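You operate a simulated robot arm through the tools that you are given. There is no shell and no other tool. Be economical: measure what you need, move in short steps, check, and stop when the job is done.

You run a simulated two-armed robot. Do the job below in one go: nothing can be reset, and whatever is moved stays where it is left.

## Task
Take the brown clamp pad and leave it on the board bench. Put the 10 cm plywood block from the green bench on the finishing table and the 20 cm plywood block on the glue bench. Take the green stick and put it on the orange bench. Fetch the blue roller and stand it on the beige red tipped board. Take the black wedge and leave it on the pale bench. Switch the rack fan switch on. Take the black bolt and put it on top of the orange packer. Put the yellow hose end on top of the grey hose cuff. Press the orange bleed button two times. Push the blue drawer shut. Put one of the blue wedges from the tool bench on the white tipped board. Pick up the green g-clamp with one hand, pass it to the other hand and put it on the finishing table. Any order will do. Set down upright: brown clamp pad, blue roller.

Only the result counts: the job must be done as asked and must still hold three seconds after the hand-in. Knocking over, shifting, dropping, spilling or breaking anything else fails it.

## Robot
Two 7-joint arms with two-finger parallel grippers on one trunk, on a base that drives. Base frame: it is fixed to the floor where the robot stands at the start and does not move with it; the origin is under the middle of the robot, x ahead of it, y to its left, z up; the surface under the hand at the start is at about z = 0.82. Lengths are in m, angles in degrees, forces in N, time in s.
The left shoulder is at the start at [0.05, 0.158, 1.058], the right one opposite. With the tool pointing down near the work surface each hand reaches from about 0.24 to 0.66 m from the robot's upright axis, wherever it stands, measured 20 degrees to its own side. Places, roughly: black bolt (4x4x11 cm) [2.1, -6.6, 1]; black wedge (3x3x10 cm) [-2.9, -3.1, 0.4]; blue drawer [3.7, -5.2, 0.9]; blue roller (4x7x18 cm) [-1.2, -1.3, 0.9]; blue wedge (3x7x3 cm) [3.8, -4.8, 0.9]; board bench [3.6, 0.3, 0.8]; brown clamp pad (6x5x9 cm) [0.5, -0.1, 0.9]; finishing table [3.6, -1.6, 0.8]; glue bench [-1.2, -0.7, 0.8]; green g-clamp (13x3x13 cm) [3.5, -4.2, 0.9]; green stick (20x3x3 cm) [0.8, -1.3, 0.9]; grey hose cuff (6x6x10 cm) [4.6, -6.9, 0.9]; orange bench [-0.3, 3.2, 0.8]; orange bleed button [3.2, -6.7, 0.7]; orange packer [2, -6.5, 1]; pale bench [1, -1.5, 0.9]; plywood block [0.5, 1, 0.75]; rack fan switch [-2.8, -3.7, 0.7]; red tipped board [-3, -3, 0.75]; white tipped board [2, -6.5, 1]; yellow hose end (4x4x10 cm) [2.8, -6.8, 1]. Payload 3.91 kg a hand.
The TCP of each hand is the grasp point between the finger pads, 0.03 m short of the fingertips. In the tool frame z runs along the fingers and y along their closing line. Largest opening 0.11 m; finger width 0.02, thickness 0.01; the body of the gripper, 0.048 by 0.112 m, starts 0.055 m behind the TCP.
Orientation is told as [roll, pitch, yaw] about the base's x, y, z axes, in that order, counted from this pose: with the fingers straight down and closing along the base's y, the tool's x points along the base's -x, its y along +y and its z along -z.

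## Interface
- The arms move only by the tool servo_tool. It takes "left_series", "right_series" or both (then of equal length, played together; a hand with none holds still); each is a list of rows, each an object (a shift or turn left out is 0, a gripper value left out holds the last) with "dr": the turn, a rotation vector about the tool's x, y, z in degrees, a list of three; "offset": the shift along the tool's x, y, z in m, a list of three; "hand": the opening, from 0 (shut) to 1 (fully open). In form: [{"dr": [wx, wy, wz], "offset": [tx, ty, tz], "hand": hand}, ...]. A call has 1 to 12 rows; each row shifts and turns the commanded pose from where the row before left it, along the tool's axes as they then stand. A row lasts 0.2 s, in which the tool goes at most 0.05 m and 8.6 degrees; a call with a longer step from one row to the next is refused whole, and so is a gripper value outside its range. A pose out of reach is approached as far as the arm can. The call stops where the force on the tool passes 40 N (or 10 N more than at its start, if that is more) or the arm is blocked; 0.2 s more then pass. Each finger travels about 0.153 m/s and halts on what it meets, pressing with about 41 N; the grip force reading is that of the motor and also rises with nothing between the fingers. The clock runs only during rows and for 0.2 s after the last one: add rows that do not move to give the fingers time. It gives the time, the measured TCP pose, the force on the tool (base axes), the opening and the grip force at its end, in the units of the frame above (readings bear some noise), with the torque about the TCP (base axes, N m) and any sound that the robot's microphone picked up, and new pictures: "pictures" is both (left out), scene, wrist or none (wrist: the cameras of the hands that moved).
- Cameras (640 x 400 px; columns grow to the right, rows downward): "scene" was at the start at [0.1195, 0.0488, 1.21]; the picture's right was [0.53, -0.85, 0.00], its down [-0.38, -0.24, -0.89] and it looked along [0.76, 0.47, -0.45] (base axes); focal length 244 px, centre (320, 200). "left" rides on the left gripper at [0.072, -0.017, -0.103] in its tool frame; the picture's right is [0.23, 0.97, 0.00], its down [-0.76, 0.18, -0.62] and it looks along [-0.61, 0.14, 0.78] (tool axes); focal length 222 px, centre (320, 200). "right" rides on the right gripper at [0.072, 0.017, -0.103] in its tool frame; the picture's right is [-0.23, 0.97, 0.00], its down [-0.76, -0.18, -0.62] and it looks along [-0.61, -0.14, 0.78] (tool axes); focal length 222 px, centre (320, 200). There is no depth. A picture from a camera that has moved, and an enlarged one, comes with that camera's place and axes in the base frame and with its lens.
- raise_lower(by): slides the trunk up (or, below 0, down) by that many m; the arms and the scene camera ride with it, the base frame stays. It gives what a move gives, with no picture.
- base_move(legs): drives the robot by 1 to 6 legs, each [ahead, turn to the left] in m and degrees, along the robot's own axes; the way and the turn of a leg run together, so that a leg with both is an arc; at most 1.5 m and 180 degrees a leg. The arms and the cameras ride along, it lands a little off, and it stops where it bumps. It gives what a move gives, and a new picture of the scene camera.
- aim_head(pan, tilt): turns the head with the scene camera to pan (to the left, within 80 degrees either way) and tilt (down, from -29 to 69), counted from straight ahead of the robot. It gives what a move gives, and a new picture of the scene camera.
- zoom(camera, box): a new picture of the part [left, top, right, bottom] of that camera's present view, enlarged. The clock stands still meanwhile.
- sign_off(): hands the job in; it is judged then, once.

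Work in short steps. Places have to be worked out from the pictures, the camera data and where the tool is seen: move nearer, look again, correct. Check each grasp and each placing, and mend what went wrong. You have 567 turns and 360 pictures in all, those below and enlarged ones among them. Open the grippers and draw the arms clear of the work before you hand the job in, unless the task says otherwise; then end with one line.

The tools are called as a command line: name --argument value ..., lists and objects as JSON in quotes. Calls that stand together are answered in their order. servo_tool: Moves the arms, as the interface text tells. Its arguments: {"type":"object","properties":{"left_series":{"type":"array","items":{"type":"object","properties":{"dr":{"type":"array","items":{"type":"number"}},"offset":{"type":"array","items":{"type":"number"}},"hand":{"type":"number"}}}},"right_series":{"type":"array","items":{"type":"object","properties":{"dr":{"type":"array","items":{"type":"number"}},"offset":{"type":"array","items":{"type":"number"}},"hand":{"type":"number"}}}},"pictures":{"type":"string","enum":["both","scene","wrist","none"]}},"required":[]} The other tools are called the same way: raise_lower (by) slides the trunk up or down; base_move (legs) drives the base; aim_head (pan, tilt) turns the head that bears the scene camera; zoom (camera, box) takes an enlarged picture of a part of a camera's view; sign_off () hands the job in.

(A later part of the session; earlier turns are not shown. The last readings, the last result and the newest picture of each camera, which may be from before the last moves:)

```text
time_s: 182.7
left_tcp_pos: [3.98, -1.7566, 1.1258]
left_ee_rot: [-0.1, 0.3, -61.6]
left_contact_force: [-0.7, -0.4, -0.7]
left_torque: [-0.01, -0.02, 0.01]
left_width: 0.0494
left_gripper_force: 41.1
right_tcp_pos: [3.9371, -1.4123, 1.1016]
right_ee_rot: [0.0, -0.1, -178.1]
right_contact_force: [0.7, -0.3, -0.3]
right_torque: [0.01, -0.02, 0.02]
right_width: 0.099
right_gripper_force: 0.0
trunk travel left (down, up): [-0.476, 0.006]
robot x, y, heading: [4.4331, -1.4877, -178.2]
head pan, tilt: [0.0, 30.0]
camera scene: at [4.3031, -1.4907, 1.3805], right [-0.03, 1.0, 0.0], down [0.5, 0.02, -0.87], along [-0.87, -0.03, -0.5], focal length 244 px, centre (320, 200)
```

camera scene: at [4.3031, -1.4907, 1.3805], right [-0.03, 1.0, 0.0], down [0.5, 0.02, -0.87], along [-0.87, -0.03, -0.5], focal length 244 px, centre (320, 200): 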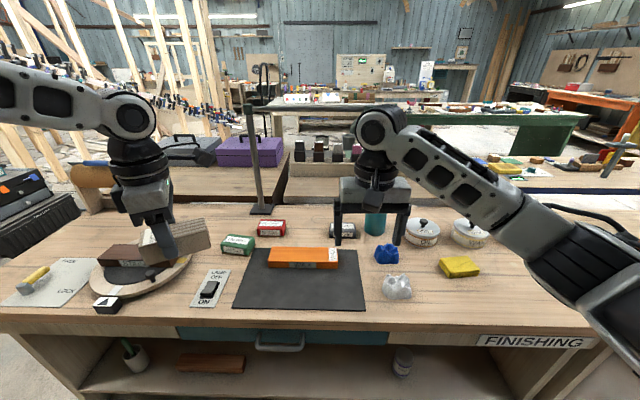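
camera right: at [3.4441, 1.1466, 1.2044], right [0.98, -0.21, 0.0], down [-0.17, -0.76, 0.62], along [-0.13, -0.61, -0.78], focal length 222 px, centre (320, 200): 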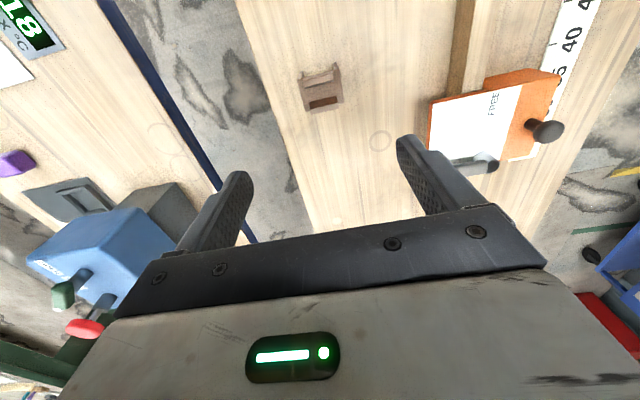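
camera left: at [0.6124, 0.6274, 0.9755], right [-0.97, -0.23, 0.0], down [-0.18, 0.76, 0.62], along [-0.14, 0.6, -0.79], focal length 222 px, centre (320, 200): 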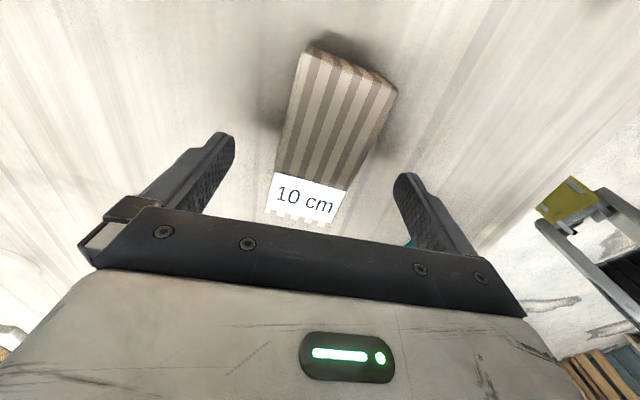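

The free area is the right front of the table, around [3.82, -1.0]. For the left hand I shift north to y≈-0.78 and face the table again.

base_move --legs '[[0, -91.8], [0.7, 0], [0, 90], [0.12, 0]]'

aim_head --pan 15 --tilt 45

```text
time_s: 195.3
left_tcp_pos: [3.8689, -0.9845, 1.1242]
left_ee_rot: [0.0, 0.3, -66.5]
left_contact_force: [-1.0, -0.7, -0.6]
left_torque: [-0.04, -0.02, 0.03]
left_width: 0.0496
left_gripper_force: 40.9
right_tcp_pos: [3.8553, -0.6363, 1.1006]
right_ee_rot: [-0.1, 0.0, 177.1]
right_contact_force: [-0.6, -0.7, 0.1]
right_torque: [-0.03, -0.02, 0.01]
right_width: 0.0989
right_gripper_force: 0.0
trunk travel left (down, up): [-0.476, 0.006]
robot x, y, heading: [4.3426, -0.7555, 177.1]
head pan, tilt: [0.0, 30.0]
camera scene: at [4.2131, -0.7454, 1.3804], right [0.05, 1.0, 0.0], down [0.5, -0.03, -0.87], along [-0.86, 0.05, -0.5], focal length 244 px, centre (320, 200)
```

scene: 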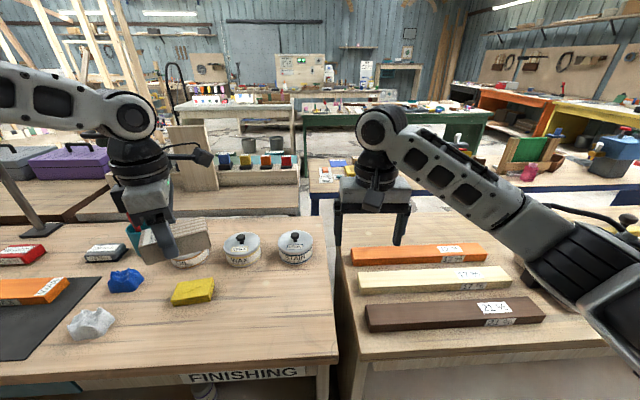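

```text
time_s: 196.1
left_tcp_pos: [3.8692, -0.9836, 1.1244]
left_ee_rot: [-0.1, 0.2, -66.5]
left_contact_force: [-0.4, 0.1, -1.2]
left_torque: [-0.01, -0.02, 0.02]
left_width: 0.0494
left_gripper_force: 41.0
right_tcp_pos: [3.8548, -0.6355, 1.1015]
right_ee_rot: [0.0, -0.1, 177.1]
right_contact_force: [0.1, 0.3, 0.9]
right_torque: [0.03, -0.02, 0.01]
right_width: 0.0993
right_gripper_force: 0.1
trunk travel left (down, up): [-0.476, 0.006]
robot x, y, heading: [4.3419, -0.7519, 176.8]
head pan, tilt: [15.0, 45.0]
camera scene: at [4.2249, -0.767, 1.358], right [-0.2, 0.98, 0.0], down [0.69, 0.14, -0.71], along [-0.69, -0.15, -0.71], focal length 244 px, centre (320, 200)
```

scene: 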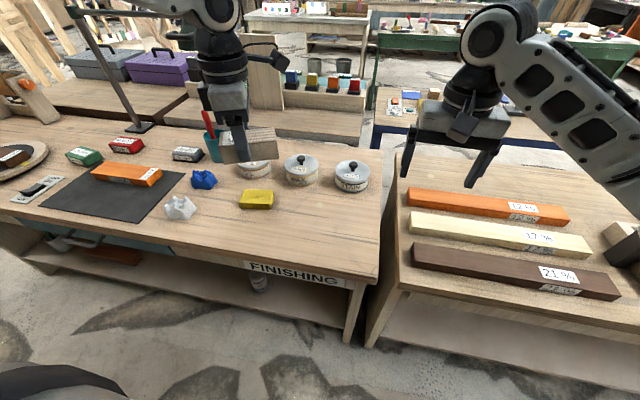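

I'll set the block at about [3.825, -0.945], between sponge and edge. Lower the trunk 0.15, then position and lower.

raise_lower --by -0.15

servo_tool --left_series '[{"offset": [0.027, -0.013, 0]}, {"offset": [0.026, -0.012, 0]}, {"offset": [0, 0, 0.04]}, {"offset": [0, 0, 0.04]}, {"offset": [0, 0, 0.03]}, {}]'

```text
time_s: 197.8
left_tcp_pos: [3.8698, -0.9832, 0.9748]
left_ee_rot: [-0.1, 0.4, -66.5]
left_contact_force: [-0.7, 0.4, -0.5]
left_torque: [-0.02, 0.03, 0.0]
left_width: 0.0492
left_gripper_force: 41.1
right_tcp_pos: [3.8557, -0.6359, 0.9522]
right_ee_rot: [0.0, -0.2, 177.1]
right_contact_force: [0.0, -0.4, -0.4]
right_torque: [-0.05, -0.01, 0.02]
right_width: 0.0989
right_gripper_force: 0.2
trunk travel left (down, up): [-0.326, 0.156]
robot x, y, heading: [4.3461, -0.7525, 177.1]
head pan, tilt: [15.0, 45.0]
```

```text
time_s: 199.2
left_tcp_pos: [3.827, -0.9425, 0.8651]
left_ee_rot: [0.0, 0.4, -66.4]
left_contact_force: [0.2, 0.4, -1.2]
left_torque: [0.01, 0.01, 0.01]
left_width: 0.0493
left_gripper_force: 41.5
right_tcp_pos: [3.8559, -0.6359, 0.9523]
right_ee_rot: [-0.1, -0.1, 177.1]
right_contact_force: [0.9, 0.4, 0.6]
right_torque: [-0.01, 0.0, -0.01]
right_width: 0.099
right_gripper_force: 0.1
trunk travel left (down, up): [-0.326, 0.156]
robot x, y, heading: [4.345, -0.7512, 177.0]
head pan, tilt: [15.0, 45.0]
camera scene: at [4.2249, -0.7671, 1.2079], right [-0.21, 0.98, 0.0], down [0.69, 0.15, -0.71], along [-0.69, -0.15, -0.71], focal length 244 px, centre (320, 200)
camera left: at [3.7838, -0.8842, 0.9692], right [0.8, 0.6, 0.0], down [0.47, -0.63, 0.62], along [0.37, -0.5, -0.79], focal length 222 px, centre (320, 200)
```

scene: 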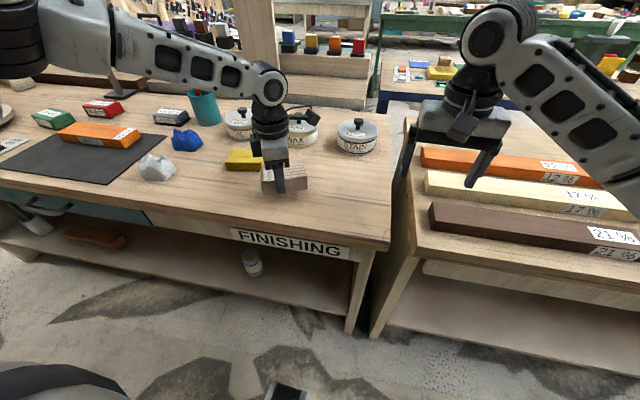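
left: 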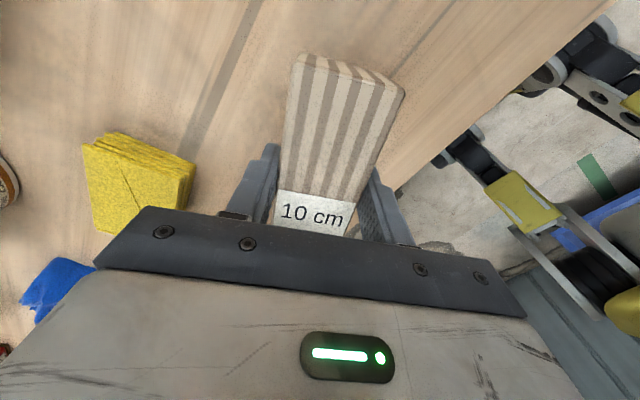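

Lower to contact; then open only slightly, because the sponge is close to one finger.

servo_tool --left_series '[{"offset": [0, 0, 0.015]}, {"offset": [0, 0, 0.005]}, {"offset": [0, 0, 0.003]}, {"offset": [0, 0, 0.003]}, {}]' --pictures "none"

```text
time_s: 200.4
left_tcp_pos: [3.833, -0.9508, 0.8446]
left_ee_rot: [-0.1, 0.4, -66.5]
left_contact_force: [0.0, 0.0, -0.7]
left_torque: [0.0, 0.0, 0.04]
left_width: 0.0494
left_gripper_force: 41.2
left hand out of reach, approached as far as the arm can: row 1, 3
right_tcp_pos: [3.8542, -0.6356, 0.9517]
right_ee_rot: [-0.1, -0.1, 177.2]
right_contact_force: [-0.4, 0.4, 0.0]
right_torque: [0.02, 0.02, -0.06]
right_width: 0.0989
right_gripper_force: 0.1
trunk travel left (down, up): [-0.326, 0.156]
robot x, y, heading: [4.3416, -0.753, 176.6]
head pan, tilt: [15.0, 45.0]
```

Reach limit; I lower the trunk 6 mm more and check the force.

raise_lower --by -0.006

```text
time_s: 201.0
left_tcp_pos: [3.8341, -0.9511, 0.8406]
left_ee_rot: [-0.1, 0.3, -66.4]
left_contact_force: [0.4, -0.7, -1.8]
left_torque: [0.0, -0.03, -0.02]
left_width: 0.0493
left_gripper_force: 41.1
right_tcp_pos: [3.8552, -0.6362, 0.946]
right_ee_rot: [-0.1, 0.0, 177.1]
right_contact_force: [0.2, 0.0, -0.1]
right_torque: [-0.02, 0.0, 0.0]
right_width: 0.0993
right_gripper_force: 0.2
trunk travel left (down, up): [-0.32, 0.162]
robot x, y, heading: [4.3403, -0.7517, 176.8]
head pan, tilt: [15.0, 45.0]
```

raise_lower --by -0.004

```text
time_s: 201.5
left_tcp_pos: [3.833, -0.9498, 0.8388]
left_ee_rot: [-0.4, 0.5, -66.5]
left_contact_force: [2.2, -3.8, 17.3]
left_torque: [-0.17, -0.59, -0.11]
left_width: 0.0494
left_gripper_force: 41.2
right_tcp_pos: [3.8559, -0.6363, 0.9426]
right_ee_rot: [0.0, -0.2, 177.0]
right_contact_force: [0.3, -0.4, -1.4]
right_torque: [-0.03, -0.01, 0.02]
right_width: 0.0991
right_gripper_force: 0.0
trunk travel left (down, up): [-0.316, 0.166]
robot x, y, heading: [4.3405, -0.7547, 177.0]
head pan, tilt: [15.0, 45.0]
```

Contact (17 N). I open a little and raise straight up.

servo_tool --left_series '[{"hand": 0.62}, {"hand": 0.62}, {"hand": 0.62}]' --pictures "none"

raise_lower --by 0.12

zoom --camera "scene" --box '[120, 60, 420, 280]'

```text
time_s: 202.3
left_tcp_pos: [3.835, -0.9509, 0.8348]
left_ee_rot: [-0.2, 0.4, -66.5]
left_contact_force: [0.9, 0.3, -0.2]
left_torque: [0.01, 0.0, -0.03]
left_width: 0.0684
left_gripper_force: 0.1
right_tcp_pos: [3.8558, -0.6357, 0.943]
right_ee_rot: [0.0, 0.0, 177.2]
right_contact_force: [0.6, 0.5, -0.2]
right_torque: [-0.02, 0.0, -0.02]
right_width: 0.099
right_gripper_force: 0.1
trunk travel left (down, up): [-0.316, 0.166]
robot x, y, heading: [4.341, -0.753, 176.8]
head pan, tilt: [15.0, 45.0]
```

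```text
time_s: 203.8
left_tcp_pos: [3.8346, -0.9495, 0.9558]
left_ee_rot: [-0.2, 0.4, -66.5]
left_contact_force: [0.8, 0.1, 0.6]
left_torque: [0.02, -0.03, 0.02]
left_width: 0.0683
left_gripper_force: 0.0
right_tcp_pos: [3.8561, -0.6378, 1.0622]
right_ee_rot: [0.0, 0.1, 177.1]
right_contact_force: [-1.0, -0.2, -0.1]
right_torque: [-0.02, 0.03, -0.04]
right_width: 0.0988
right_gripper_force: 0.0
trunk travel left (down, up): [-0.436, 0.046]
robot x, y, heading: [4.34, -0.7537, 176.7]
head pan, tilt: [15.0, 45.0]
```

```text
1.82 times, centred on (270, 170) of scene
camera zoom: at [4.2248, -0.7671, 1.3179], right [-0.21, 0.98, 0.0], down [0.69, 0.15, -0.71], along [-0.69, -0.15, -0.71], focal length 444 px, centre (411, 254)
```

zoom: 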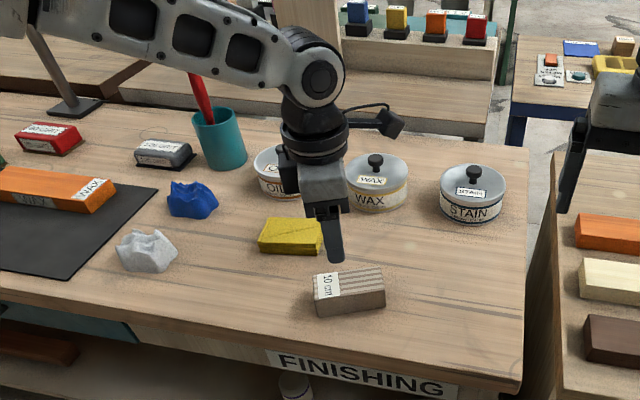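

The 10 cm block stands on the finishing table. Now I head south for the g-clamp.

servo_tool --left_series '[{"offset": [0, 0, -0.045], "hand": 1}, {"offset": [0, 0, -0.045]}, {}]' --pictures "none"

base_move --legs '[[-0.12, 0], [0, 93], [1.3, 0], [0.9, 0]]'

aim_head --pan -30 --tilt 15

```text
time_s: 204.6
left_tcp_pos: [3.8343, -0.9496, 1.047]
left_ee_rot: [-0.1, 0.3, -66.5]
left_contact_force: [0.1, 0.2, 0.4]
left_torque: [-0.02, 0.0, 0.01]
left_width: 0.1101
left_gripper_force: 0.0
right_tcp_pos: [3.856, -0.6353, 1.0618]
right_ee_rot: [-0.1, -0.1, 177.1]
right_contact_force: [0.3, 0.4, -0.3]
right_torque: [0.04, -0.02, 0.01]
right_width: 0.0992
right_gripper_force: 0.2
trunk travel left (down, up): [-0.436, 0.046]
robot x, y, heading: [4.3422, -0.7546, 176.9]
head pan, tilt: [15.0, 45.0]
```

```text
time_s: 220.2
left_tcp_pos: [4.6922, -3.4411, 1.0459]
left_ee_rot: [-0.1, 0.4, 26.7]
left_contact_force: [-0.3, 0.9, 0.1]
left_torque: [0.02, -0.02, -0.01]
left_width: 0.11
left_gripper_force: 0.1
right_tcp_pos: [4.3768, -3.4381, 1.0617]
right_ee_rot: [-0.1, 0.0, -89.6]
right_contact_force: [-0.4, -0.4, 0.0]
right_torque: [0.0, -0.01, 0.03]
right_width: 0.0991
right_gripper_force: 0.1
trunk travel left (down, up): [-0.436, 0.046]
robot x, y, heading: [4.4714, -2.9458, -89.8]
head pan, tilt: [15.0, 45.0]
camera scene: at [4.4895, -3.0629, 1.3179], right [-0.97, -0.26, 0.0], down [-0.18, 0.68, -0.71], along [0.18, -0.68, -0.71], focal length 244 px, centre (320, 200)
```

scene: 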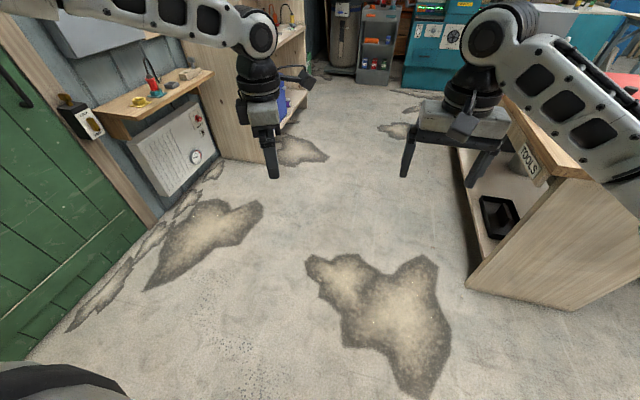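

```text
time_s: 221.3
left_tcp_pos: [4.6916, -3.4399, 1.046]
left_ee_rot: [-0.1, 0.4, 26.7]
left_contact_force: [0.6, -0.7, -0.7]
left_torque: [0.0, 0.01, 0.02]
left_width: 0.1101
left_gripper_force: 0.0
right_tcp_pos: [4.3772, -3.4374, 1.0621]
right_ee_rot: [0.1, 0.0, -89.8]
right_contact_force: [-0.8, 0.2, 1.1]
right_torque: [0.02, 0.01, -0.01]
right_width: 0.0987
right_gripper_force: 0.0
trunk travel left (down, up): [-0.436, 0.046]
robot x, y, heading: [4.4655, -2.9444, -90.0]
head pan, tilt: [-30.0, 15.0]
camera scene: at [4.4218, -3.0651, 1.3647], right [-0.87, 0.5, 0.0], down [0.13, 0.22, -0.97], along [-0.48, -0.84, -0.26], focal length 244 px, centre (320, 200)
```

scene: 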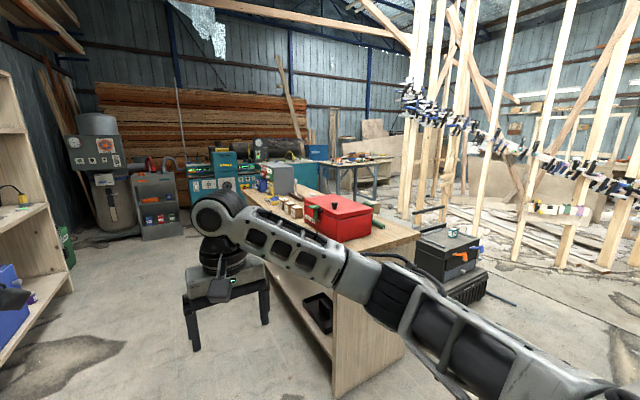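

The tool bench is ahead on the right. I drive 0.9 m on and look at it from the side before turning.

base_move --legs '[[0.9, 0]]'

aim_head --pan -60 --tilt 30

```text
time_s: 226.0
left_tcp_pos: [4.6993, -4.3218, 1.0463]
left_ee_rot: [-0.1, 0.4, 27.1]
left_contact_force: [-0.4, 0.0, 0.7]
left_torque: [0.0, -0.01, 0.02]
left_width: 0.1101
left_gripper_force: 0.1
right_tcp_pos: [4.3825, -4.3188, 1.062]
right_ee_rot: [0.0, 0.0, -89.4]
right_contact_force: [0.1, -0.1, 0.5]
right_torque: [-0.01, -0.03, -0.03]
right_width: 0.099
right_gripper_force: 0.0
trunk travel left (down, up): [-0.436, 0.046]
robot x, y, heading: [4.4712, -3.826, -89.8]
head pan, tilt: [-30.0, 15.0]
camera scene: at [4.4259, -3.947, 1.3647], right [-0.87, 0.49, 0.0], down [0.13, 0.23, -0.97], along [-0.48, -0.84, -0.26], focal length 244 px, centre (320, 200)
```

scene: 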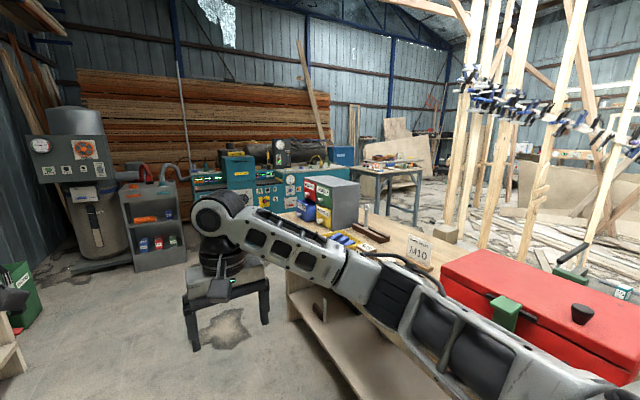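

```text
time_s: 226.9
left_tcp_pos: [4.6985, -4.3205, 1.0471]
left_ee_rot: [0.0, 0.4, 27.1]
left_contact_force: [1.2, -0.2, -0.1]
left_torque: [0.0, 0.02, 0.01]
left_width: 0.1101
left_gripper_force: 0.0
right_tcp_pos: [4.3841, -4.3186, 1.0628]
right_ee_rot: [-0.1, -0.1, -89.3]
right_contact_force: [0.9, 0.3, -0.4]
right_torque: [-0.01, 0.01, 0.0]
right_width: 0.0989
right_gripper_force: 0.1
trunk travel left (down, up): [-0.436, 0.046]
robot x, y, heading: [4.4689, -3.8239, -89.4]
head pan, tilt: [-60.0, 30.0]
camera scene: at [4.3941, -3.9113, 1.3406], right [-0.51, 0.86, 0.0], down [0.43, 0.25, -0.87], along [-0.75, -0.44, -0.5], focal length 244 px, centre (320, 200)
```

scene: 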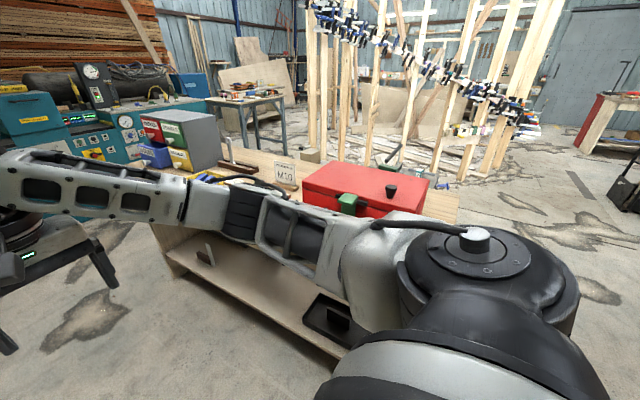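

The g-clamp seems to be behind the toolbox at about [3.45, -4.15], best reached from the bench's north end. I back up and come round to face it southward.

base_move --legs '[[-0.75, 0], [0, -90], [0.95, 0], [0, 90]]'

aim_head --pan 0 --tilt 30

```text
time_s: 243.3
left_tcp_pos: [3.7802, -3.5439, 1.0463]
left_ee_rot: [-0.1, 0.3, 29.9]
left_contact_force: [-0.2, -0.5, 0.5]
left_torque: [0.0, 0.0, 0.02]
left_width: 0.11
left_gripper_force: 0.1
right_tcp_pos: [3.4667, -3.5574, 1.0625]
right_ee_rot: [0.1, 0.0, -86.6]
right_contact_force: [0.2, -1.1, 0.8]
right_torque: [-0.01, -0.02, -0.02]
right_width: 0.0989
right_gripper_force: 0.1
trunk travel left (down, up): [-0.436, 0.046]
robot x, y, heading: [3.5303, -3.0586, -86.7]
head pan, tilt: [-60.0, 30.0]
camera scene: at [3.456, -3.1496, 1.3406], right [-0.55, 0.84, 0.0], down [0.42, 0.27, -0.87], along [-0.72, -0.48, -0.5], focal length 244 px, centre (320, 200)
```

scene: 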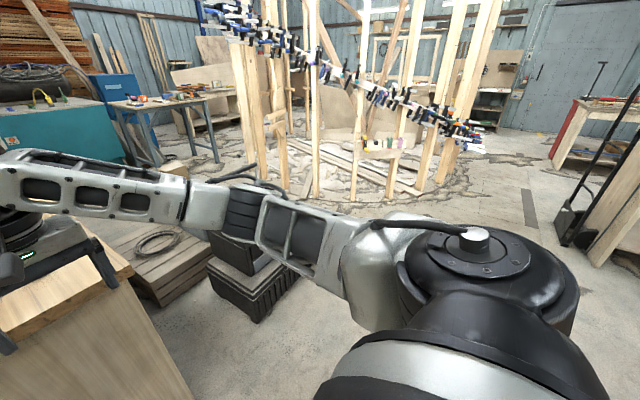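

```text
time_s: 244.6
left_tcp_pos: [3.7802, -3.5433, 1.0478]
left_ee_rot: [-0.1, 0.3, 29.9]
left_contact_force: [0.6, 0.4, 0.1]
left_torque: [-0.01, -0.01, 0.02]
left_width: 0.1097
left_gripper_force: 0.2
right_tcp_pos: [3.466, -3.5579, 1.0614]
right_ee_rot: [-0.1, -0.1, -86.5]
right_contact_force: [0.8, 0.3, -0.3]
right_torque: [-0.01, 0.01, 0.02]
right_width: 0.099
right_gripper_force: 0.1
trunk travel left (down, up): [-0.436, 0.046]
robot x, y, heading: [3.526, -3.0622, -87.0]
head pan, tilt: [0.0, 30.0]
camera scene: at [3.5366, -3.1902, 1.3406], right [-1.0, -0.06, 0.0], down [-0.03, 0.5, -0.87], along [0.05, -0.86, -0.5], focal length 244 px, centre (320, 200)
```

scene: 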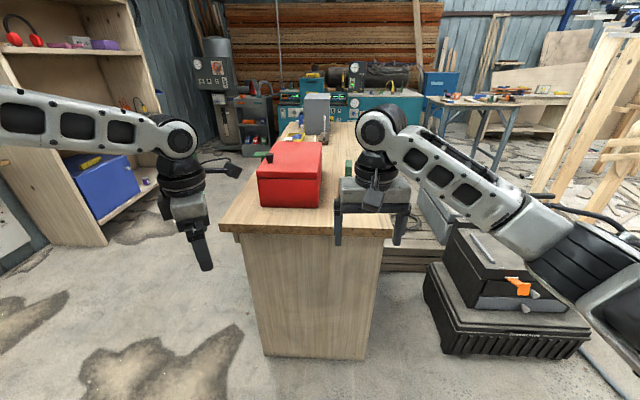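

I move the right hand aside to see behind it.

servo_tool --right_series '[{"offset": [0, -0.045, -0.02]}, {"offset": [0, -0.045, -0.02]}, {"offset": [0, -0.045, 0]}, {"offset": [0, -0.045, 0]}, {}]' --pictures "none"

base_move --legs '[[0, -3], [0.42, 0]]'

aim_head --pan 0 --tilt 40

```text
time_s: 245.8
left_tcp_pos: [3.7813, -3.5438, 1.0473]
left_ee_rot: [-0.1, 0.4, 29.8]
left_contact_force: [0.6, -0.2, -0.6]
left_torque: [-0.01, 0.0, 0.02]
left_width: 0.1098
left_gripper_force: 0.1
right_tcp_pos: [3.2859, -3.5691, 1.0996]
right_ee_rot: [0.1, -0.1, -86.4]
right_contact_force: [-0.9, 0.0, -0.7]
right_torque: [0.0, -0.01, 0.01]
right_width: 0.0993
right_gripper_force: 0.1
trunk travel left (down, up): [-0.436, 0.046]
robot x, y, heading: [3.5258, -3.0567, -86.9]
head pan, tilt: [0.0, 30.0]
```

```text
time_s: 248.8
left_tcp_pos: [3.753, -3.9722, 1.0471]
left_ee_rot: [0.3, 0.1, 26.6]
left_contact_force: [6.4, 23.2, -1.8]
left_torque: [0.43, -0.04, 0.84]
left_width: 0.1012
left_gripper_force: 0.1
right_tcp_pos: [3.2577, -3.9717, 1.1011]
right_ee_rot: [-0.1, -0.1, -89.9]
right_contact_force: [0.3, -0.7, -0.1]
right_torque: [0.02, 0.02, 0.01]
right_width: 0.0993
right_gripper_force: 0.2
trunk travel left (down, up): [-0.436, 0.046]
robot x, y, heading: [3.5293, -3.4795, -89.7]
head pan, tilt: [0.0, 30.0]
camera scene: at [3.5304, -3.6067, 1.3408], right [-1.0, 0.0, 0.0], down [0.0, 0.5, -0.87], along [0.0, -0.87, -0.5], focal length 244 px, centre (320, 200)
```

scene: 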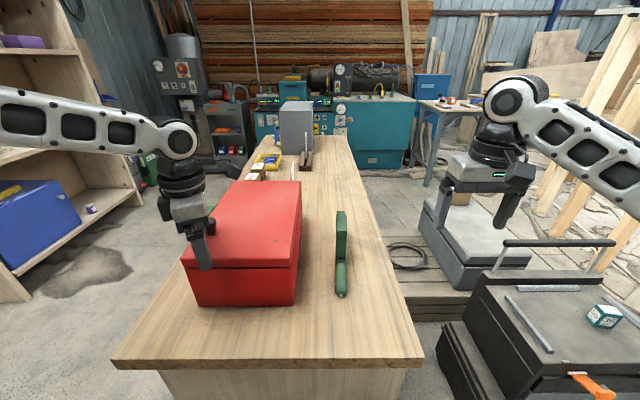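

```text
time_s: 249.6
left_tcp_pos: [3.7533, -3.9711, 1.0452]
left_ee_rot: [0.3, -0.2, 26.6]
left_contact_force: [2.4, 16.4, 4.4]
left_torque: [0.02, -0.12, 0.44]
left_width: 0.1028
left_gripper_force: 0.1
right_tcp_pos: [3.2567, -3.9714, 1.1008]
right_ee_rot: [0.0, -0.1, -89.9]
right_contact_force: [-0.3, 0.2, -0.2]
right_torque: [-0.01, -0.03, -0.03]
right_width: 0.0991
right_gripper_force: 0.0
trunk travel left (down, up): [-0.436, 0.046]
robot x, y, heading: [3.5284, -3.4764, -89.9]
head pan, tilt: [0.0, 40.0]
camera scene: at [3.5296, -3.6014, 1.3256], right [-1.0, 0.0, 0.0], down [0.0, 0.64, -0.77], along [0.0, -0.77, -0.64], focal length 244 px, centre (320, 200)
```

scene: 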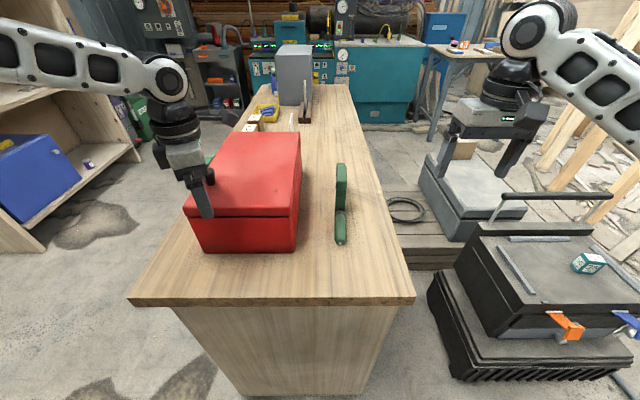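

The left finger touched the toolbox. I back off at once and raise the left hand.

base_move --legs '[[-0.08, 0]]'

servo_tool --left_series '[{"offset": [0, 0, -0.04]}, {"offset": [0, 0, -0.04]}, {"offset": [0, 0, -0.04]}, {}]' --pictures "scene"

```text
time_s: 250.6
left_tcp_pos: [3.754, -3.8957, 1.0461]
left_ee_rot: [0.2, 0.0, 26.7]
left_contact_force: [0.6, 0.7, -1.1]
left_torque: [-0.08, 0.0, 0.01]
left_width: 0.11
left_gripper_force: 0.1
right_tcp_pos: [3.2576, -3.8936, 1.0997]
right_ee_rot: [0.0, -0.1, -89.9]
right_contact_force: [0.9, 0.6, -0.5]
right_torque: [-0.03, 0.04, -0.02]
right_width: 0.0987
right_gripper_force: 0.0
trunk travel left (down, up): [-0.436, 0.046]
robot x, y, heading: [3.5301, -3.3982, -89.9]
head pan, tilt: [0.0, 40.0]
camera scene: at [3.5297, -3.5243, 1.3253], right [-1.0, 0.0, 0.0], down [0.0, 0.64, -0.77], along [0.0, -0.77, -0.64], focal length 244 px, centre (320, 200)
```

scene: 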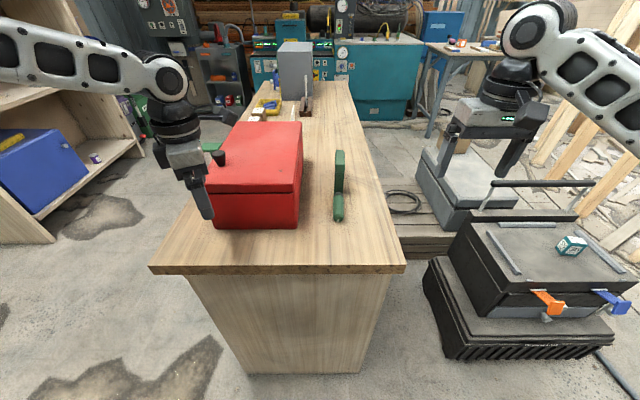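

```text
time_s: 251.6
left_tcp_pos: [3.755, -3.8964, 1.1698]
left_ee_rot: [0.3, 0.0, 26.6]
left_contact_force: [0.3, 0.8, 0.2]
left_torque: [-0.02, 0.0, 0.02]
left_width: 0.11
left_gripper_force: 0.0
right_tcp_pos: [3.2573, -3.895, 1.0996]
right_ee_rot: [0.0, -0.1, -89.9]
right_contact_force: [0.1, -0.3, 0.0]
right_torque: [0.02, 0.0, 0.02]
right_width: 0.0987
right_gripper_force: 0.1
trunk travel left (down, up): [-0.436, 0.046]
robot x, y, heading: [3.5269, -3.3997, -90.0]
head pan, tilt: [0.0, 40.0]
camera scene: at [3.5298, -3.5253, 1.3252], right [-1.0, 0.0, 0.0], down [0.0, 0.64, -0.77], along [0.0, -0.77, -0.64], focal length 244 px, centre (320, 200)
```

scene: 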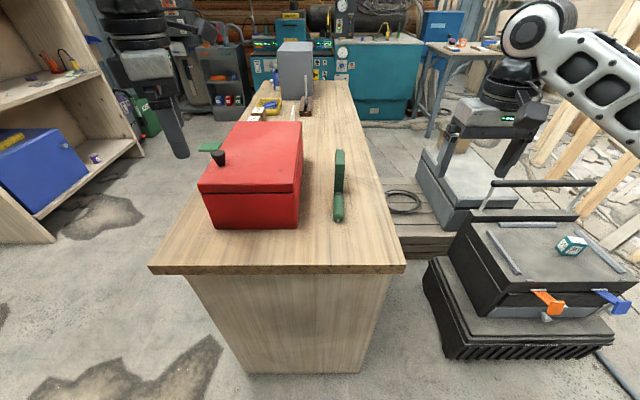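

Toolbox appears in the same place; the finger had met the knob. Zoom on the g-clamp.

zoom --camera "scene" --box '[270, 130, 410, 240]'

```text
3.64 times, centred on (340, 185) of scene
camera zoom: at [3.5298, -3.5253, 1.3252], right [-1.0, 0.0, 0.0], down [0.0, 0.64, -0.77], along [0.0, -0.77, -0.64], focal length 888 px, centre (247, 254)
```

zoom: 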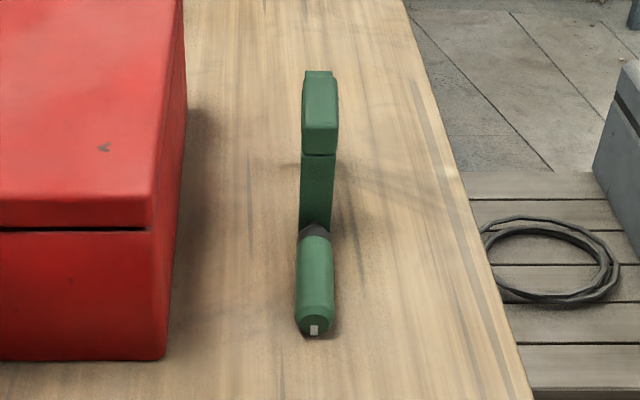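

I raise the trunk a bit, go forward 0.2 m and turn slightly left to bring the clamp on the right hand's side.

raise_lower --by 0.04

base_move --legs '[[0.18, 0], [0, 12]]'

servo_tool --right_series '[{"offset": [-0.02, 0.01, 0]}, {"offset": [-0.02, 0.03, 0]}, {"offset": [-0.02, 0.03, 0]}, {}]'

```text
time_s: 252.4
left_tcp_pos: [3.7548, -3.8967, 1.2097]
left_ee_rot: [0.4, 0.0, 26.6]
left_contact_force: [0.3, 0.2, 0.1]
left_torque: [-0.01, 0.03, 0.0]
left_width: 0.11
left_gripper_force: 0.2
right_tcp_pos: [3.256, -3.8936, 1.1396]
right_ee_rot: [0.0, -0.2, -89.8]
right_contact_force: [0.3, -0.6, 0.0]
right_torque: [0.0, -0.03, 0.02]
right_width: 0.0991
right_gripper_force: 0.1
trunk travel left (down, up): [-0.476, 0.006]
robot x, y, heading: [3.5272, -3.3987, -90.1]
head pan, tilt: [0.0, 40.0]
```

```text
time_s: 254.2
left_tcp_pos: [3.7561, -4.0724, 1.2092]
left_ee_rot: [0.2, 0.0, 26.7]
left_contact_force: [0.1, -0.1, 0.5]
left_torque: [0.0, -0.02, 0.02]
left_width: 0.1099
left_gripper_force: 0.0
right_tcp_pos: [3.2572, -4.0703, 1.1393]
right_ee_rot: [0.1, -0.1, -89.8]
right_contact_force: [-0.5, -0.1, 0.0]
right_torque: [-0.02, 0.02, 0.0]
right_width: 0.099
right_gripper_force: 0.0
trunk travel left (down, up): [-0.476, 0.006]
robot x, y, heading: [3.5282, -3.5802, -89.9]
head pan, tilt: [0.0, 40.0]
stopped in leg 2: the robot was blocked; the commanded pose is now the measured one
camera scene: at [3.5296, -3.7011, 1.3653], right [-1.0, 0.0, 0.0], down [0.0, 0.64, -0.77], along [0.0, -0.77, -0.64], focal length 244 px, centre (320, 200)
```

scene: 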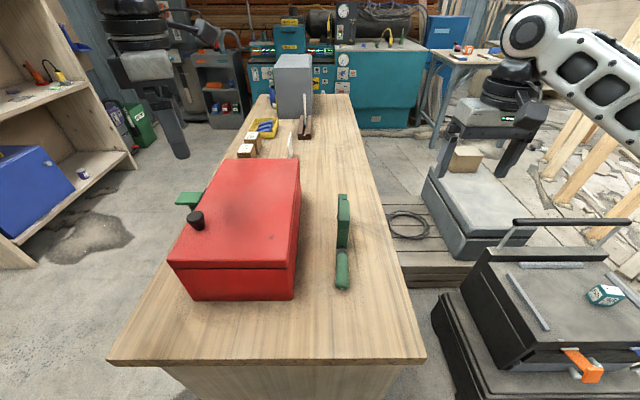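

```text
time_s: 255.2
left_tcp_pos: [3.7544, -4.0725, 1.2088]
left_ee_rot: [0.3, -0.1, 26.6]
left_contact_force: [-0.4, 0.0, 0.2]
left_torque: [0.0, -0.01, -0.01]
left_width: 0.11
left_gripper_force: 0.0
right_tcp_pos: [3.329, -4.1306, 1.1377]
right_ee_rot: [-0.1, -0.1, -89.7]
right_contact_force: [0.0, -0.2, -1.2]
right_torque: [0.01, 0.01, 0.0]
right_width: 0.0987
right_gripper_force: 0.1
trunk travel left (down, up): [-0.476, 0.006]
robot x, y, heading: [3.5287, -3.5742, -90.0]
head pan, tilt: [0.0, 40.0]
camera scene: at [3.5291, -3.7014, 1.3652], right [-1.0, 0.0, 0.0], down [0.0, 0.64, -0.77], along [0.0, -0.77, -0.64], focal length 244 px, centre (320, 200)
camera right: at [3.3444, -4.0584, 1.2401], right [0.97, -0.22, 0.0], down [-0.18, -0.76, 0.62], along [-0.14, -0.61, -0.78], focal length 222 px, centre (320, 200)
```

scene: 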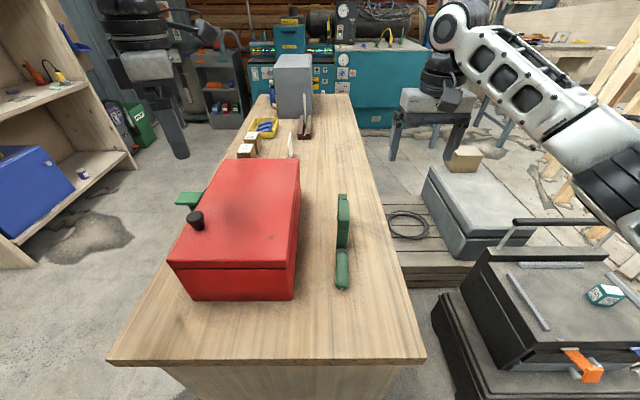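
right: 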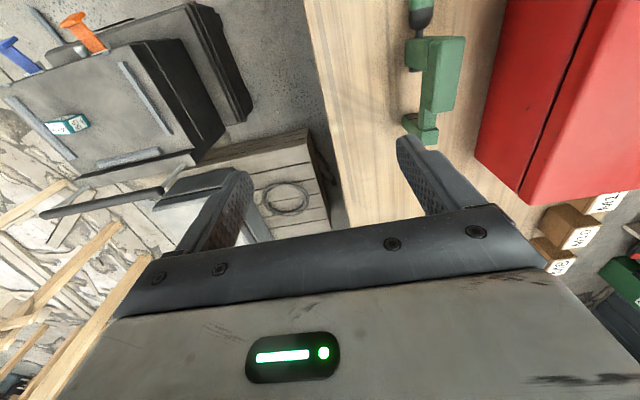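

The bench stops the turn; clamp top looks like z≈0.98. I zoom in the wrist view to understand its shape.

zoom --camera "right" --box '[360, 0, 520, 160]'

zoom --camera "scene" --box '[300, 180, 400, 300]'

```text
2.50 times, centred on (440, 80) of right
camera zoom: at [3.3444, -4.0584, 1.2401], right [0.97, -0.22, 0.0], down [-0.18, -0.76, 0.62], along [-0.14, -0.61, -0.78], focal length 555 px, centre (20, 500)
```

zoom: 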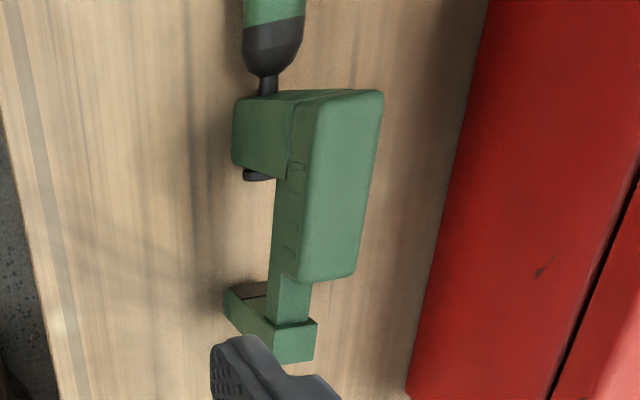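

```text
3.33 times, centred on (350, 240) of scene
camera zoom: at [3.5291, -3.7014, 1.3652], right [-1.0, 0.0, 0.0], down [0.0, 0.64, -0.77], along [0.0, -0.77, -0.64], focal length 814 px, centre (220, 67)
```

zoom: 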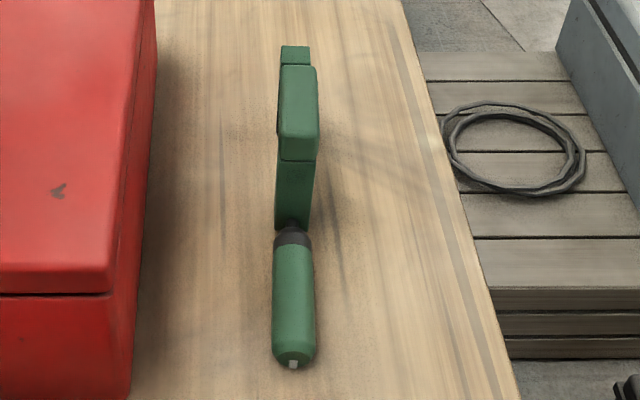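

The clamp is an inverted U with its block on top (spine along y, about x 3.46, y -4.10…-4.17, top z≈0.985) and a handle toward me. I move the right hand above its far part.

servo_tool --right_series '[{"offset": [-0.007, 0.044, 0]}, {"offset": [-0.007, 0.044, 0]}, {"offset": [-0.006, 0.044, 0.02]}, {}]'

```text
time_s: 256.2
left_tcp_pos: [3.755, -4.0723, 1.2097]
left_ee_rot: [0.3, 0.0, 26.7]
left_contact_force: [-0.3, 0.4, -0.3]
left_torque: [0.01, -0.01, -0.01]
left_width: 0.1099
left_gripper_force: 0.0
right_tcp_pos: [3.4592, -4.1518, 1.1195]
right_ee_rot: [0.0, -0.1, -89.9]
right_contact_force: [0.4, 0.2, 0.7]
right_torque: [-0.01, 0.01, 0.02]
right_width: 0.0991
right_gripper_force: 0.0
trunk travel left (down, up): [-0.476, 0.006]
robot x, y, heading: [3.527, -3.575, -90.1]
head pan, tilt: [0.0, 40.0]
camera scene: at [3.5289, -3.7014, 1.3652], right [-1.0, 0.0, 0.0], down [0.0, 0.64, -0.77], along [0.0, -0.77, -0.64], focal length 244 px, centre (320, 200)
camera right: at [3.475, -4.0786, 1.2226], right [0.97, -0.22, 0.0], down [-0.18, -0.76, 0.62], along [-0.14, -0.61, -0.78], focal length 222 px, centre (320, 200)
```

scene: 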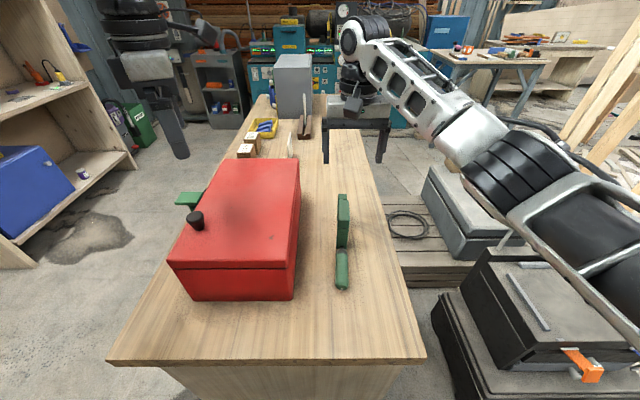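
right: 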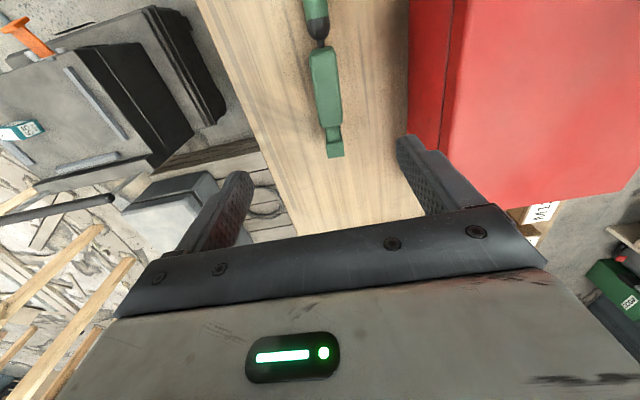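

Triangulated: block top z≈0.965, clamp axis from (3.476,-4.10) to (3.463,-4.23). I align by 5.7° and descend to grip the block at y≈-4.16.

servo_tool --right_series '[{"dr": [0, 0, 5.7], "offset": [-0.008, 0.01, 0.02]}, {"offset": [0, 0, 0.045]}, {"offset": [0, 0, 0.045]}, {"offset": [0, 0, 0.04]}, {}]'

```text
time_s: 257.4
left_tcp_pos: [3.7558, -4.0724, 1.2094]
left_ee_rot: [0.3, 0.0, 26.7]
left_contact_force: [-0.6, 0.2, 0.2]
left_torque: [-0.03, -0.02, 0.01]
left_width: 0.11
left_gripper_force: 0.0
right_tcp_pos: [3.4679, -4.1596, 0.9716]
right_ee_rot: [0.0, 0.0, -95.5]
right_contact_force: [0.4, 0.0, 0.0]
right_torque: [0.03, -0.03, 0.02]
right_width: 0.0989
right_gripper_force: 0.0
trunk travel left (down, up): [-0.476, 0.006]
robot x, y, heading: [3.5311, -3.5743, -89.7]
head pan, tilt: [0.0, 40.0]
camera scene: at [3.5296, -3.7015, 1.3652], right [-1.0, 0.0, 0.0], down [0.0, 0.64, -0.77], along [0.0, -0.77, -0.64], focal length 244 px, centre (320, 200)
camera right: at [3.4924, -4.0889, 1.074], right [0.95, -0.32, 0.0], down [-0.25, -0.74, 0.62], along [-0.2, -0.59, -0.78], focal length 222 px, centre (320, 200)
```

scene: 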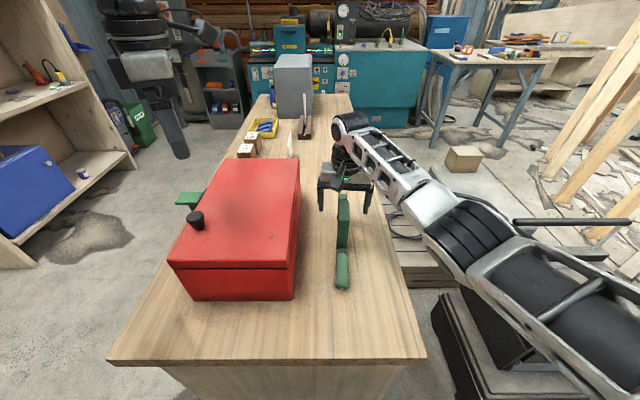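
right: 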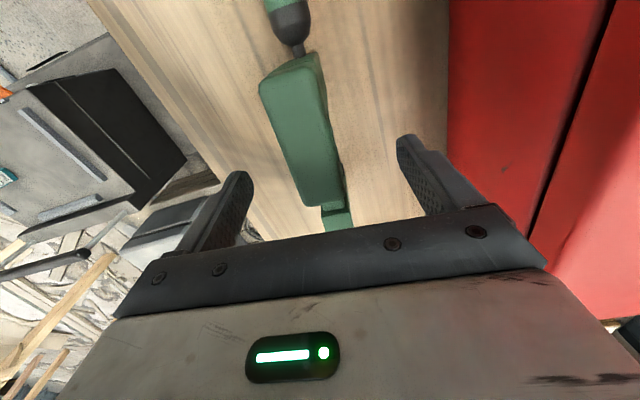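

Aligned. I go down 28 mm and close.

servo_tool --right_series '[{"offset": [0.005, 0.0, 0.015]}, {"offset": [0, 0, 0.013]}, {"hand": 0}, {"hand": 0}, {"hand": 0}, {"hand": 0}, {"hand": 0}]' --pictures "wrist"

```text
time_s: 259.0
left_tcp_pos: [3.7546, -4.0721, 1.2095]
left_ee_rot: [0.3, -0.2, 26.6]
left_contact_force: [-0.5, -0.7, 0.1]
left_torque: [0.0, 0.06, 0.01]
left_width: 0.11
left_gripper_force: 0.0
right_tcp_pos: [3.4701, -4.1538, 0.9425]
right_ee_rot: [0.0, -0.1, -95.7]
right_contact_force: [-0.9, -0.5, 0.8]
right_torque: [0.03, 0.06, 0.26]
right_width: 0.028
right_gripper_force: 41.0
trunk travel left (down, up): [-0.476, 0.006]
robot x, y, heading: [3.528, -3.5765, -90.2]
head pan, tilt: [0.0, 40.0]
camera right: at [3.4932, -4.0829, 1.0446], right [0.95, -0.32, 0.0], down [-0.25, -0.74, 0.62], along [-0.2, -0.59, -0.78], focal length 222 px, centre (320, 200)
```

right: 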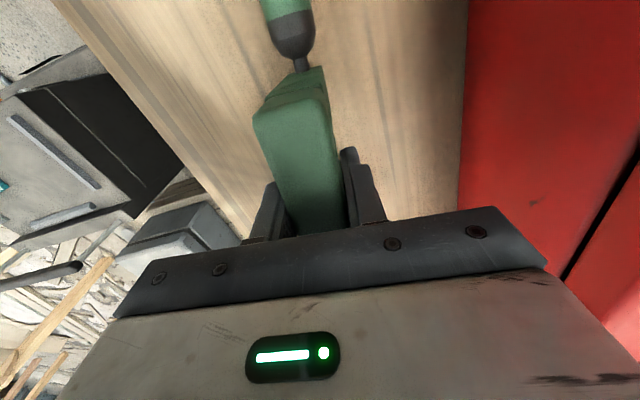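

Gripped at 28 mm. I lift gently by arm, 16 cm.

servo_tool --right_series '[{"offset": [0, 0, -0.008]}, {"offset": [0, 0, -0.015]}, {"offset": [0, 0, -0.02]}, {"offset": [0, 0, -0.02]}, {"offset": [0, 0, -0.02]}, {"offset": [0, 0, -0.02]}, {"offset": [0, 0, -0.02]}, {"offset": [0, 0, -0.02]}, {"offset": [0, 0, -0.02]}, {}]'

```text
time_s: 261.2
left_tcp_pos: [3.7559, -4.0727, 1.2082]
left_ee_rot: [0.3, -0.1, 26.6]
left_contact_force: [0.2, -0.5, -0.4]
left_torque: [0.0, 0.03, 0.03]
left_width: 0.1102
left_gripper_force: 0.0
right_tcp_pos: [3.4704, -4.1521, 1.1034]
right_ee_rot: [0.0, 0.0, -95.5]
right_contact_force: [-0.5, -0.5, -5.1]
right_torque: [-0.02, 0.01, 0.01]
right_width: 0.0278
right_gripper_force: 40.7
trunk travel left (down, up): [-0.476, 0.006]
robot x, y, heading: [3.5242, -3.5782, -90.1]
head pan, tilt: [0.0, 40.0]
camera scene: at [3.5295, -3.7023, 1.3651], right [-1.0, 0.0, 0.0], down [0.0, 0.64, -0.77], along [0.0, -0.77, -0.64], focal length 244 px, centre (320, 200)
camera right: at [3.4939, -4.0825, 1.2063], right [0.95, -0.32, 0.0], down [-0.25, -0.74, 0.62], along [-0.2, -0.59, -0.78], focal length 222 px, centre (320, 200)
```

scene: 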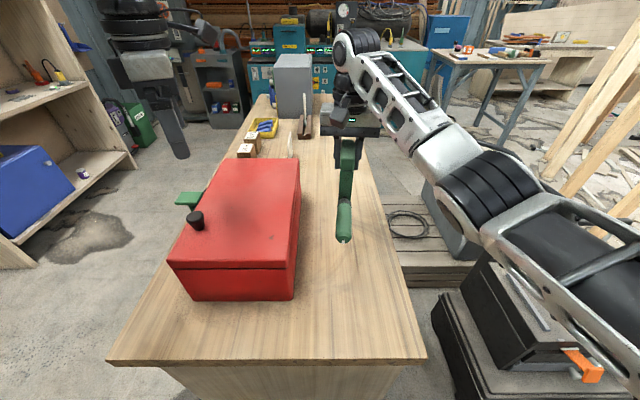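
right: 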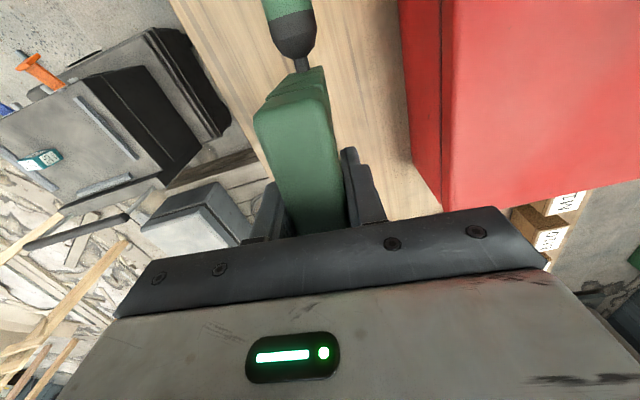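

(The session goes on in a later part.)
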